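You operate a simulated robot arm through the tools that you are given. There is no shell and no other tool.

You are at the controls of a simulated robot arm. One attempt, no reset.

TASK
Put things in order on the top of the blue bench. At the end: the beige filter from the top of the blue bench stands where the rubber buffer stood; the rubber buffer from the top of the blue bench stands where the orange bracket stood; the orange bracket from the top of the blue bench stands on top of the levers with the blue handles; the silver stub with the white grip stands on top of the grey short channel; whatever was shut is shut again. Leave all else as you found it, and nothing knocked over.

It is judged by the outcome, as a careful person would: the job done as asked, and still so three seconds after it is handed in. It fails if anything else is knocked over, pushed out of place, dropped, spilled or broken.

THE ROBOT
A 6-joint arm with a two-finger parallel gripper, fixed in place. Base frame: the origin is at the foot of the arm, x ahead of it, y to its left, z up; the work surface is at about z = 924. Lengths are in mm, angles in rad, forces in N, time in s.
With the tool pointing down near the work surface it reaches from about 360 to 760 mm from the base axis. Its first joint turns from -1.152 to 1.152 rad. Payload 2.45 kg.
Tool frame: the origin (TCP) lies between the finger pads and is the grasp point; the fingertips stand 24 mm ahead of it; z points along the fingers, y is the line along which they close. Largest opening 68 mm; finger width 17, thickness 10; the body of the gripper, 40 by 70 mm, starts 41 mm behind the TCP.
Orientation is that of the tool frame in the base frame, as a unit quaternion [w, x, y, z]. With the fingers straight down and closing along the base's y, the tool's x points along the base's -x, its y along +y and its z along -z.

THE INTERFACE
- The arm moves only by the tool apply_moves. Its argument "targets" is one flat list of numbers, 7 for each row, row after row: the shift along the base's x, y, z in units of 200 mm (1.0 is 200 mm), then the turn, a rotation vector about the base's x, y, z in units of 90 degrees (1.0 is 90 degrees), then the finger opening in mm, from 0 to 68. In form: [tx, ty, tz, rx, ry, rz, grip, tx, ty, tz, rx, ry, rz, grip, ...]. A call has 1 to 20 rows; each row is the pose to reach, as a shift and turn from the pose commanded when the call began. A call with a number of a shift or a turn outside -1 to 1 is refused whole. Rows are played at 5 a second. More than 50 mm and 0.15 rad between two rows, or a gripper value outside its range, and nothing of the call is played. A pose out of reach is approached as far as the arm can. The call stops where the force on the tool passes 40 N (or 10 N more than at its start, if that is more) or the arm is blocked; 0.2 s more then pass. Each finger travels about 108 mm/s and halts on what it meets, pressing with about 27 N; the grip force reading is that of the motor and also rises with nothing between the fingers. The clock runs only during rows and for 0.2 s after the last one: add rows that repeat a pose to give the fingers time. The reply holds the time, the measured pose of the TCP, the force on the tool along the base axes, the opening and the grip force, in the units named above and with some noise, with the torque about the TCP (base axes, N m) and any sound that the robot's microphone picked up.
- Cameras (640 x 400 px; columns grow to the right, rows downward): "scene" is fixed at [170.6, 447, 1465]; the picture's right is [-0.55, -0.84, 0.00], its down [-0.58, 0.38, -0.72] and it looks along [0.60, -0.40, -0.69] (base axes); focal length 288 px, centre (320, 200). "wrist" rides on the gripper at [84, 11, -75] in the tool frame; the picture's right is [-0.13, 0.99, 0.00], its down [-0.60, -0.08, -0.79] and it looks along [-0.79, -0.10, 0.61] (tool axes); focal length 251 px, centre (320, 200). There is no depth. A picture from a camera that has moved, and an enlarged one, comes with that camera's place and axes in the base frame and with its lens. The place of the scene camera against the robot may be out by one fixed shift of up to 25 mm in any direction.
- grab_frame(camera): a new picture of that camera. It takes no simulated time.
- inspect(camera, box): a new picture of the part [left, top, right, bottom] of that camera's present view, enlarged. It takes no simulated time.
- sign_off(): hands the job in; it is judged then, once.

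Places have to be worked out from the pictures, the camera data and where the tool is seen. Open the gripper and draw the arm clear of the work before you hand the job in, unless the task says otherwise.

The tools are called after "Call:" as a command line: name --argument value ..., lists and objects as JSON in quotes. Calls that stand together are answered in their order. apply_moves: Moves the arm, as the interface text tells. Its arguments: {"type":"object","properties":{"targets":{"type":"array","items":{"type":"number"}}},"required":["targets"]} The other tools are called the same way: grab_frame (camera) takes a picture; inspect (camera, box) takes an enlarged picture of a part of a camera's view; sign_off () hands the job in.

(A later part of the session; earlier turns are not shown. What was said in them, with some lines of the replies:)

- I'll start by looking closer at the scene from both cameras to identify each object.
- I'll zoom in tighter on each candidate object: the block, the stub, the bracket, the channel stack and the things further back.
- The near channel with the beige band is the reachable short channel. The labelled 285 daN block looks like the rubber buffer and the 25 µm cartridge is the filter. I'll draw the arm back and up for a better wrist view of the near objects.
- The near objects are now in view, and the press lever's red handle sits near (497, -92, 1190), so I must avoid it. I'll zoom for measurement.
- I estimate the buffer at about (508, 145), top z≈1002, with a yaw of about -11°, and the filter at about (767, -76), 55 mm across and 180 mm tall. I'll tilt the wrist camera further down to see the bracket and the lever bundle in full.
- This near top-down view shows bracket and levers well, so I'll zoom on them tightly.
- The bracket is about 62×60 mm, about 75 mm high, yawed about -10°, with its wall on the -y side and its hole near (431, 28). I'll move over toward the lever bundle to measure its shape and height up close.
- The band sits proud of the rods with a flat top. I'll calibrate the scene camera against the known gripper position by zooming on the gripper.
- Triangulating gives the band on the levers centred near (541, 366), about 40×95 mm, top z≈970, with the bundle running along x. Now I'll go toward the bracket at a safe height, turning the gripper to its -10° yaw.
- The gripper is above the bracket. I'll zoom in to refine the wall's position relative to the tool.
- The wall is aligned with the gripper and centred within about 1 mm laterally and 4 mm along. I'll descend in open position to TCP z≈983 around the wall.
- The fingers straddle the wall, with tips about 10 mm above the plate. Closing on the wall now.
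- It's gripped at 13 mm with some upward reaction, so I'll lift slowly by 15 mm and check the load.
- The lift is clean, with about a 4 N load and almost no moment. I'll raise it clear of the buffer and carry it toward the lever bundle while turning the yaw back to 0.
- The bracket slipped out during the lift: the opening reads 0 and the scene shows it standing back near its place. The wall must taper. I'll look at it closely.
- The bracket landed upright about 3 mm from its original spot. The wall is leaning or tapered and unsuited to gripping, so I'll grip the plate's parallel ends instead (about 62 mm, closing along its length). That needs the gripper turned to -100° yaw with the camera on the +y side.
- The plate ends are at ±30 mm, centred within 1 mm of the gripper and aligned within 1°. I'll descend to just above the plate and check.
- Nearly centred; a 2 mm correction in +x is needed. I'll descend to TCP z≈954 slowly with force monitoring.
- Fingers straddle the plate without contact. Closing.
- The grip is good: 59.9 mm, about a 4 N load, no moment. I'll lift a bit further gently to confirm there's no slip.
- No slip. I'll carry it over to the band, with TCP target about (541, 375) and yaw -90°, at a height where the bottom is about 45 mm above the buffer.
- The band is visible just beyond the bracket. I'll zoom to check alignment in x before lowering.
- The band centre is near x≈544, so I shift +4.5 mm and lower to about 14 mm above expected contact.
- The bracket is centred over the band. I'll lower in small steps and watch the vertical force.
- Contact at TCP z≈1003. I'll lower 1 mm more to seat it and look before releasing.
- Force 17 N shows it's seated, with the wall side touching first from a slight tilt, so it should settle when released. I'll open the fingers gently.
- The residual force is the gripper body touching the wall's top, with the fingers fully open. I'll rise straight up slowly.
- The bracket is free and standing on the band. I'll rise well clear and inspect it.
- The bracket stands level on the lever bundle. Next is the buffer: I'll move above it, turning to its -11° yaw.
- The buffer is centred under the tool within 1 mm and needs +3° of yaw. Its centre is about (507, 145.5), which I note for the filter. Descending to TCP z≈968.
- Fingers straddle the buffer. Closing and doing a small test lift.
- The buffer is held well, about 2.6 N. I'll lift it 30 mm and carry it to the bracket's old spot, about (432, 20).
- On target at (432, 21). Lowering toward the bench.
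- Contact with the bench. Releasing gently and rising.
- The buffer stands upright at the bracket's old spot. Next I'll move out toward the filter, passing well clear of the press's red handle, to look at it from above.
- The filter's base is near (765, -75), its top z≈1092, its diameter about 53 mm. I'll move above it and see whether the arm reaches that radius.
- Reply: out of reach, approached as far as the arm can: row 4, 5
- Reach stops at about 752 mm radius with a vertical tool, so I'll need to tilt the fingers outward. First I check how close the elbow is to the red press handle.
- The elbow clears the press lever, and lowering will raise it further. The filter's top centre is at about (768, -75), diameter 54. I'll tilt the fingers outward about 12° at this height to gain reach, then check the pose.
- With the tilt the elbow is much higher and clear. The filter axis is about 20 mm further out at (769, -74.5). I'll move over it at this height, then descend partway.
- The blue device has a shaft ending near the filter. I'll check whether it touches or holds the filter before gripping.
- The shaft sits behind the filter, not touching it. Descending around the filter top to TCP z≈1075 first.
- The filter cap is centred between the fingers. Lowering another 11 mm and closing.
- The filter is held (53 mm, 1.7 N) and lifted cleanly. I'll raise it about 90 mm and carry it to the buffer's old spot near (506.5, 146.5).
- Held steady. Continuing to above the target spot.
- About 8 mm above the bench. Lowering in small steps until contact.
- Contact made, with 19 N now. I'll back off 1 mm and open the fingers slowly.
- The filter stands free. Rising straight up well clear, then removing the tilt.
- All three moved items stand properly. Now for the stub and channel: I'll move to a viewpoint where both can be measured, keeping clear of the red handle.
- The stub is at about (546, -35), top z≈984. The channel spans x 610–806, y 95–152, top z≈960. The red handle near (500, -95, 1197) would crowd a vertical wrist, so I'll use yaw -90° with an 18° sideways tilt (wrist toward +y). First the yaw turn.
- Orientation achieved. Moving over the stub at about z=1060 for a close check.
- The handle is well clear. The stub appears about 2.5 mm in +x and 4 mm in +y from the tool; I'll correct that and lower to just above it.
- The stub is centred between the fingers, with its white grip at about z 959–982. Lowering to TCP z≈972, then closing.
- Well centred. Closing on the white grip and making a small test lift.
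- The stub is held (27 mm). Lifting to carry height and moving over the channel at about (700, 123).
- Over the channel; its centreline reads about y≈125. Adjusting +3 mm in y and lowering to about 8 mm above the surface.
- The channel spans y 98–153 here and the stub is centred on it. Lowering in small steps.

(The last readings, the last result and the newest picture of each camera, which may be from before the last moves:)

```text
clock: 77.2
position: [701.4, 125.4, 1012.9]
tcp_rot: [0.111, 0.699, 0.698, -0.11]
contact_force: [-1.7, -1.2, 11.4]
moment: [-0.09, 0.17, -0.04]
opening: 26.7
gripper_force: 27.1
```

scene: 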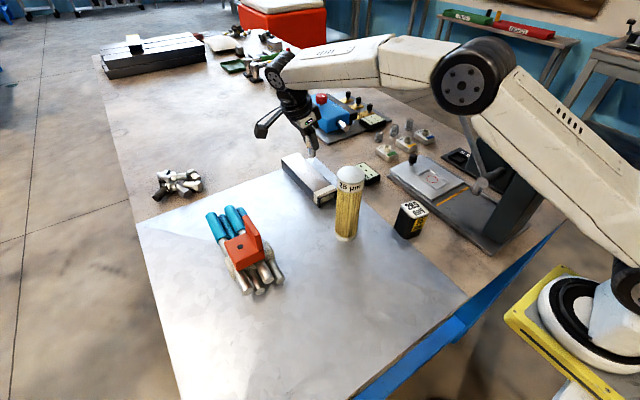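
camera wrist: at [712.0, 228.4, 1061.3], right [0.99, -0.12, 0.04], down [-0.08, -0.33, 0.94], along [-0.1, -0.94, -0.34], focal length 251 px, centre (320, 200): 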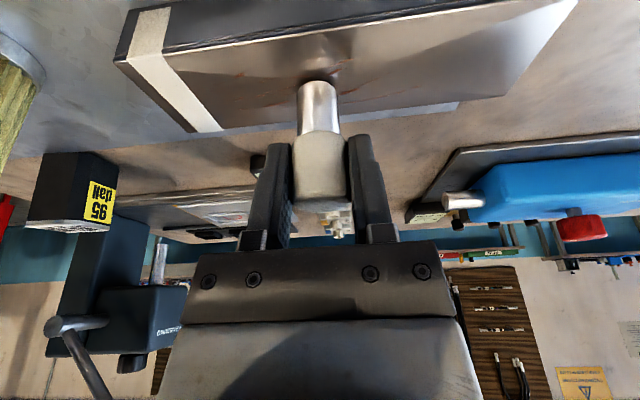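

Firm contact at TCP z≈1012.5. Easing 1 mm and releasing slowly.

Call:
apply_moves --targets '[0, 0, 0.005, 0, 0, 0, 24, 0, 0, 0.005, 0, 0, 0, 27, 0, 0, 0.005, 0, 0, 0, 29, 0, 0, 0.005, 0, 0, 0, 33, 0, 0, 0.005, 0, 0, 0, 42, 0, 0, 0.005, 0, 0, 0, 54, 0, 0, 0.005, 0, 0, 0, 60, 0, 0, 0.005, 0, 0, 0, 60]'

Call:
grab_frame --camera "wrist"

Call:
inspect --camera "scene" --box '[270, 120, 370, 220]'

```text
clock: 79.0
position: [700.8, 126.7, 1012.0]
tcp_rot: [0.111, 0.699, 0.698, -0.11]
contact_force: [-0.4, -0.1, 0.2]
moment: [0.01, 0.04, -0.01]
opening: 60.1
gripper_force: 0.0
```

```text
taken
camera wrist: at [712.0, 228.8, 1057.4], right [0.99, -0.12, 0.04], down [-0.08, -0.33, 0.94], along [-0.1, -0.94, -0.34], focal length 251 px, centre (320, 200)
```

wrist: 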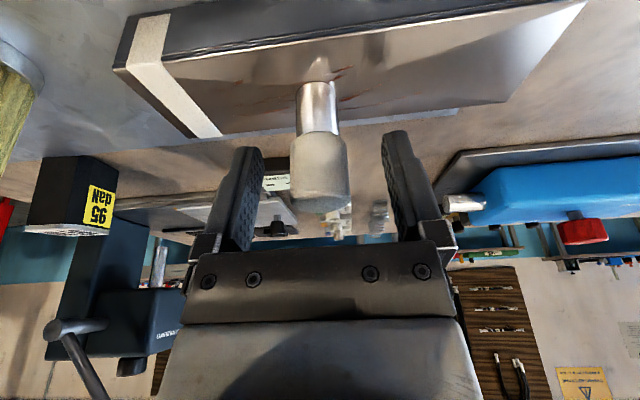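

```text
4.00 times, centred on (320, 170) of scene
camera zoom: at [170.6, 447.0, 1465.0], right [-0.55, -0.84, 0.0], down [-0.58, 0.38, -0.72], along [0.6, -0.4, -0.69], focal length 1154 px, centre (320, 320)
```

zoom: 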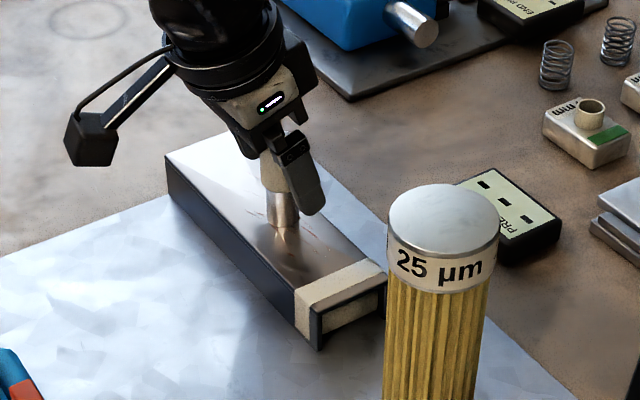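

The stub stands on the channel, free of the fingers. Rising straight up and clear.

Call:
apply_moves --targets '[0, 0, 0.06, 0, 0, 0, 62, 0, 0, 0.2, 0, 0, 0, 66, 0, 0, 0.4, 0, 0, 0, 68, 0, 0, 0.6, 0, 0, 0, 68, 0, 0, 0.8, 0, 0, 0, 68, 0, 0, 0.8, 0, 0, 0, 68]'

Call:
grab_frame --camera "wrist"

Call:
grab_frame --camera "scene"

```text
clock: 80.4
position: [700.1, 127.6, 1174.0]
tcp_rot: [0.11, 0.699, 0.698, -0.11]
contact_force: [-0.1, -0.6, -0.7]
moment: [0.02, -0.01, 0.01]
opening: 68.0
gripper_force: 0.0
```

```text
taken
camera wrist: at [710.5, 229.9, 1218.1], right [0.99, -0.12, 0.04], down [-0.08, -0.33, 0.94], along [-0.1, -0.94, -0.34], focal length 251 px, centre (320, 200)
```

wrist: 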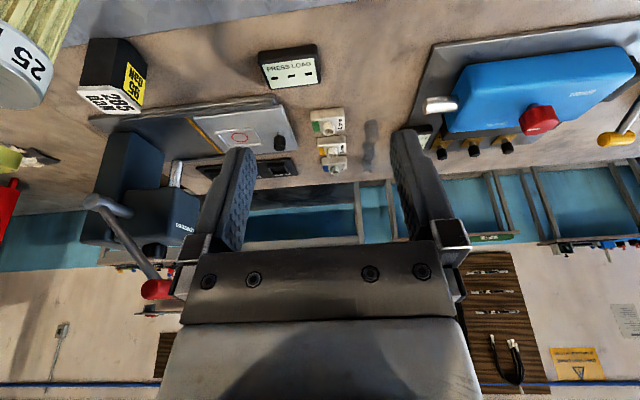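

```text
taken
```

scene: 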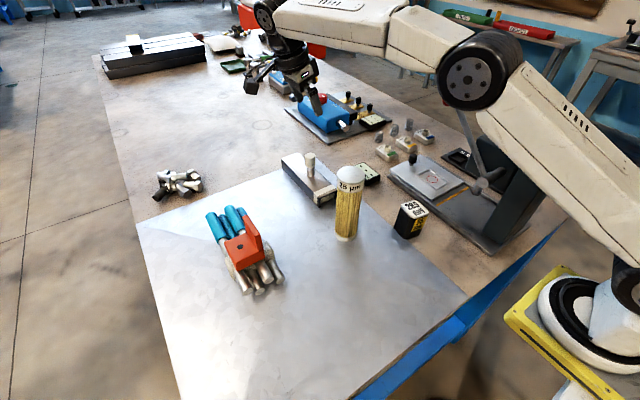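

Everything looks in place. I'll remove the tilt, retract the arm toward its starting pose and check all items from there.

Call:
apply_moves --targets '[0, 0, 0.04, 0.07, 0, 0, 67, 0, 0, 0.08, 0.14, 0, 0, 67, 0, 0, 0.12, 0.2, 0, 0, 67, 0, 0, 0.12, 0.2, 0, 0, 67]'

Call:
apply_moves --targets '[-0.1, -0.02, 0, 0, 0, 0.09, 67, -0.2, -0.04, 0, 0, 0, 0.18, 67, -0.3, -0.06, 0, 0, 0, 0.27, 67, -0.4, -0.08, 0, 0, 0, 0.36, 67, -0.5, -0.1, 0, 0, 0, 0.45, 67, -0.6, -0.12, 0, 0, 0, 0.54, 67, -0.7, -0.14, 0, 0, 0, 0.63, 67, -0.8, -0.16, 0, 0, 0, 0.72, 67, -0.9, -0.18, 0, 0, 0, 0.81, 67, -1.0, -0.19, 0, 0, 0, 0.9, 67, -1.0, -0.19, 0, 0, 0, 0.96, 67, -1.0, -0.19, 0, 0, 0, 1.0, 67]'

Call:
apply_moves --targets '[-0.2, -0.05, 0.1, 0, 0, 0, 67, -0.4, -0.1, 0.2, 0, 0, 0, 67, -0.5, -0.15, 0.25, 0, 0, 0, 67, -0.5, -0.15, 0.25, 0, 0, 0, 67, -0.5, -0.15, 0.25, 0, 0, 0, 67]'

Call:
grab_frame --camera "scene"

Call:
grab_frame --camera "wrist"

Call:
inspect --camera "scene" --box '[200, 140, 450, 300]'

```text
clock: 81.4
position: [700.3, 125.4, 1197.2]
tcp_rot: [-0.001, 0.707, 0.707, 0.001]
contact_force: [0.6, 0.4, -0.2]
moment: [0.04, 0.05, 0.0]
opening: 67.0
gripper_force: 0.0
```

```text
clock: 84.0
position: [500.9, 87.5, 1196.2]
tcp_rot: [0.0, -0.001, 1.0, 0.0]
contact_force: [0.2, 0.6, -0.3]
moment: [-0.01, 0.01, -0.01]
opening: 67.0
gripper_force: 0.0
```

```text
clock: 85.2
position: [403.5, 54.9, 1247.5]
tcp_rot: [0.0, 0.0, 1.0, 0.0]
contact_force: [-0.4, -1.1, 0.6]
moment: [0.02, -0.01, 0.04]
opening: 67.3
gripper_force: 0.1
```

```text
taken
```

scene: 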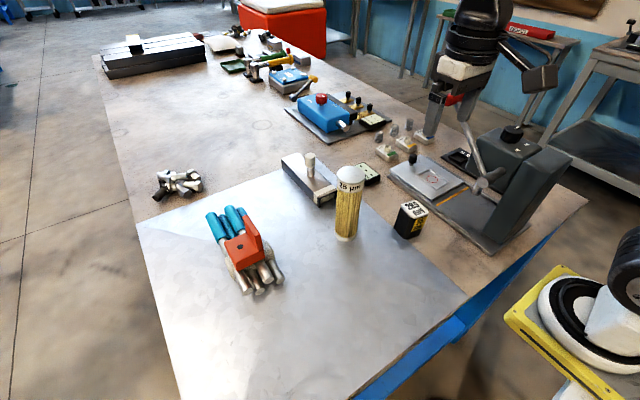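

```text
taken
camera wrist: at [319.4, 66.2, 1320.8], right [0.13, 0.99, 0.0], down [0.6, -0.08, 0.79], along [0.79, -0.1, -0.61], focal length 251 px, centre (320, 200)
```

wrist: 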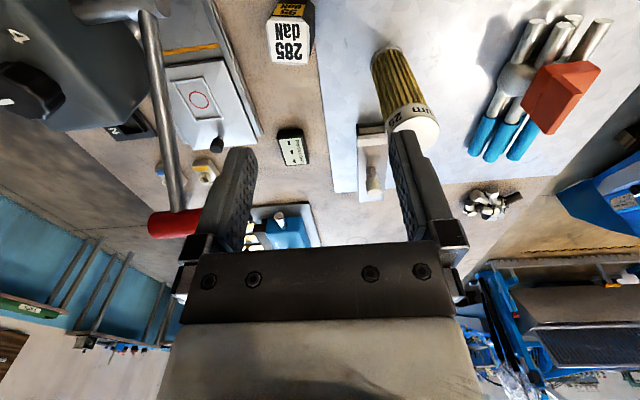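

```text
2.50 times, centred on (325, 220) of scene
camera zoom: at [170.6, 447.0, 1465.0], right [-0.55, -0.84, 0.0], down [-0.58, 0.38, -0.72], along [0.6, -0.4, -0.69], focal length 721 px, centre (308, 150)
```

zoom: 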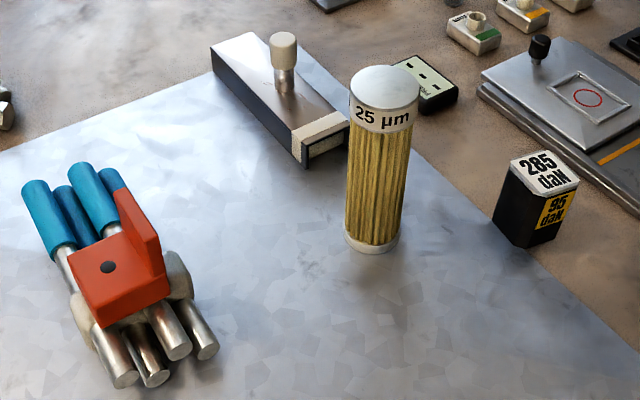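

All items are placed. I'll take a closer look at the bracket on the levers and the stub for tilt before handing in.

Call:
inspect --camera "wrist" --box '[460, 10, 630, 170]'

Call:
inspect --camera "scene" --box '[195, 190, 295, 300]'

Call:
inspect --camera "wrist" --box '[250, 0, 450, 210]'

Call:
inspect --camera "scene" --box '[360, 60, 600, 250]'

```text
2.50 times, centred on (545, 90) of wrist
camera zoom: at [319.4, 66.2, 1320.8], right [0.13, 0.99, 0.0], down [0.6, -0.08, 0.79], along [0.79, -0.1, -0.61], focal length 629 px, centre (-242, 475)
```

zoom: 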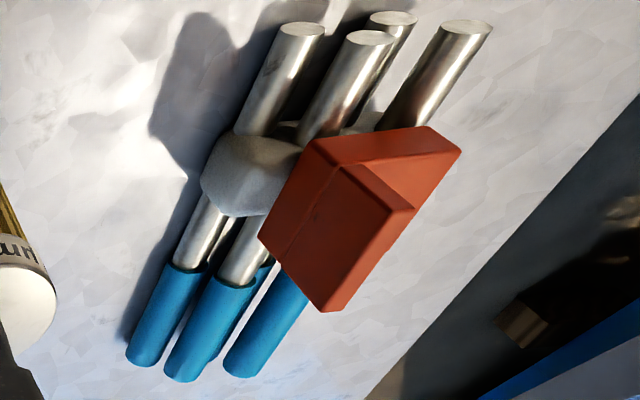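

```text
3.64 times, centred on (245, 245) of scene
camera zoom: at [170.6, 447.0, 1465.0], right [-0.55, -0.84, 0.0], down [-0.58, 0.38, -0.72], along [0.6, -0.4, -0.69], focal length 1049 px, centre (593, 36)
```

zoom: 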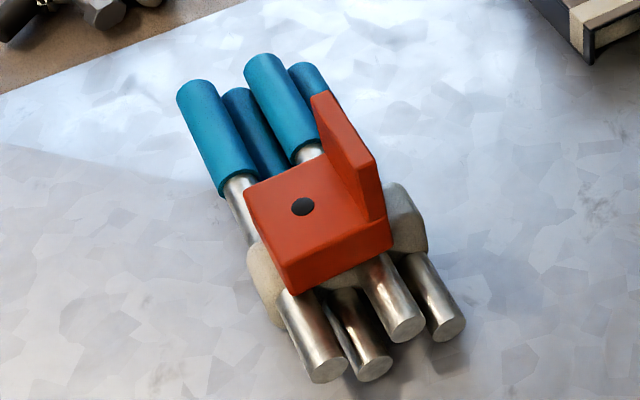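

```text
1.90 times, centred on (350, 105) of wrist
camera zoom: at [319.4, 66.2, 1320.8], right [0.13, 0.99, 0.0], down [0.6, -0.08, 0.79], along [0.79, -0.1, -0.61], focal length 479 px, centre (263, 381)
```

zoom: 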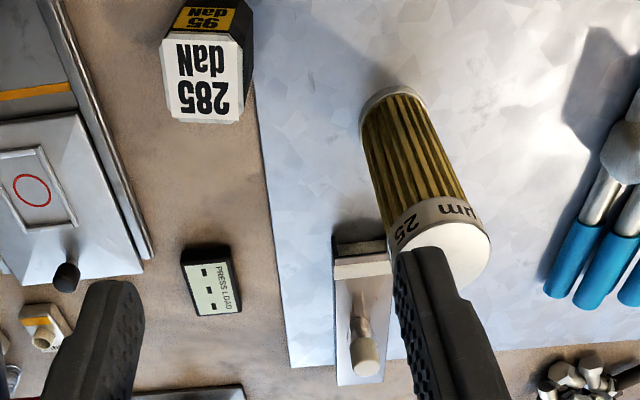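

```text
2.11 times, centred on (480, 155) of scene
camera zoom: at [170.6, 447.0, 1465.0], right [-0.55, -0.84, 0.0], down [-0.58, 0.38, -0.72], along [0.6, -0.4, -0.69], focal length 607 px, centre (-17, 295)
```

zoom: 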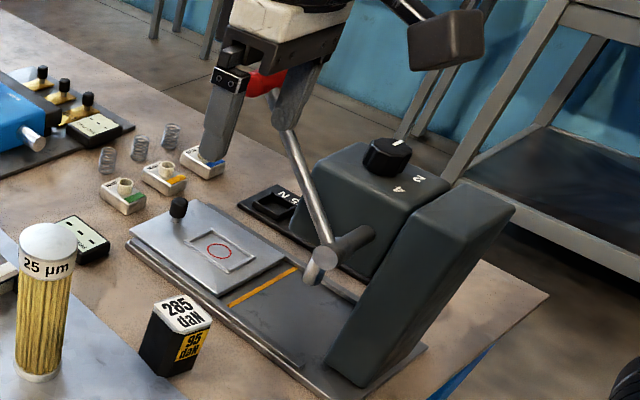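

Buffer (about (431, 17)), filter, bracket and stub all stand in their required places. The press lever and the neighbouring parts look undisturbed, the gripper is open and the arm is clear. Handing in.

Call:
sign_off

```text
The job is handed in.
```

I handed the job in with all four items where you asked, upright in the final pictures. I haven't seen the verdict.

- **Orange bracket:** it stands on top of the levers with the blue handles, resting on the beige band that ties them.
- **Rubber buffer:** it stands within about 5 mm of where the bracket was. I took the block marked 285 daN to be the buffer.
- **Beige filter:** the cartridge marked 25 µm stands where the buffer was.
- **Silver stub:** it stands near the middle of the short channel with the beige band.

**Bracket slip:** on my first try the bracket slipped out of the gripper during the lift. It landed upright about 3 mm from its spot. I gripped it by its base on the second try, and that held. I saw no damage.

I opened nothing, so there was nothing to shut again. In the final pictures the press lever and the other items look undisturbed. The gripper is open and the arm is clear of the work.
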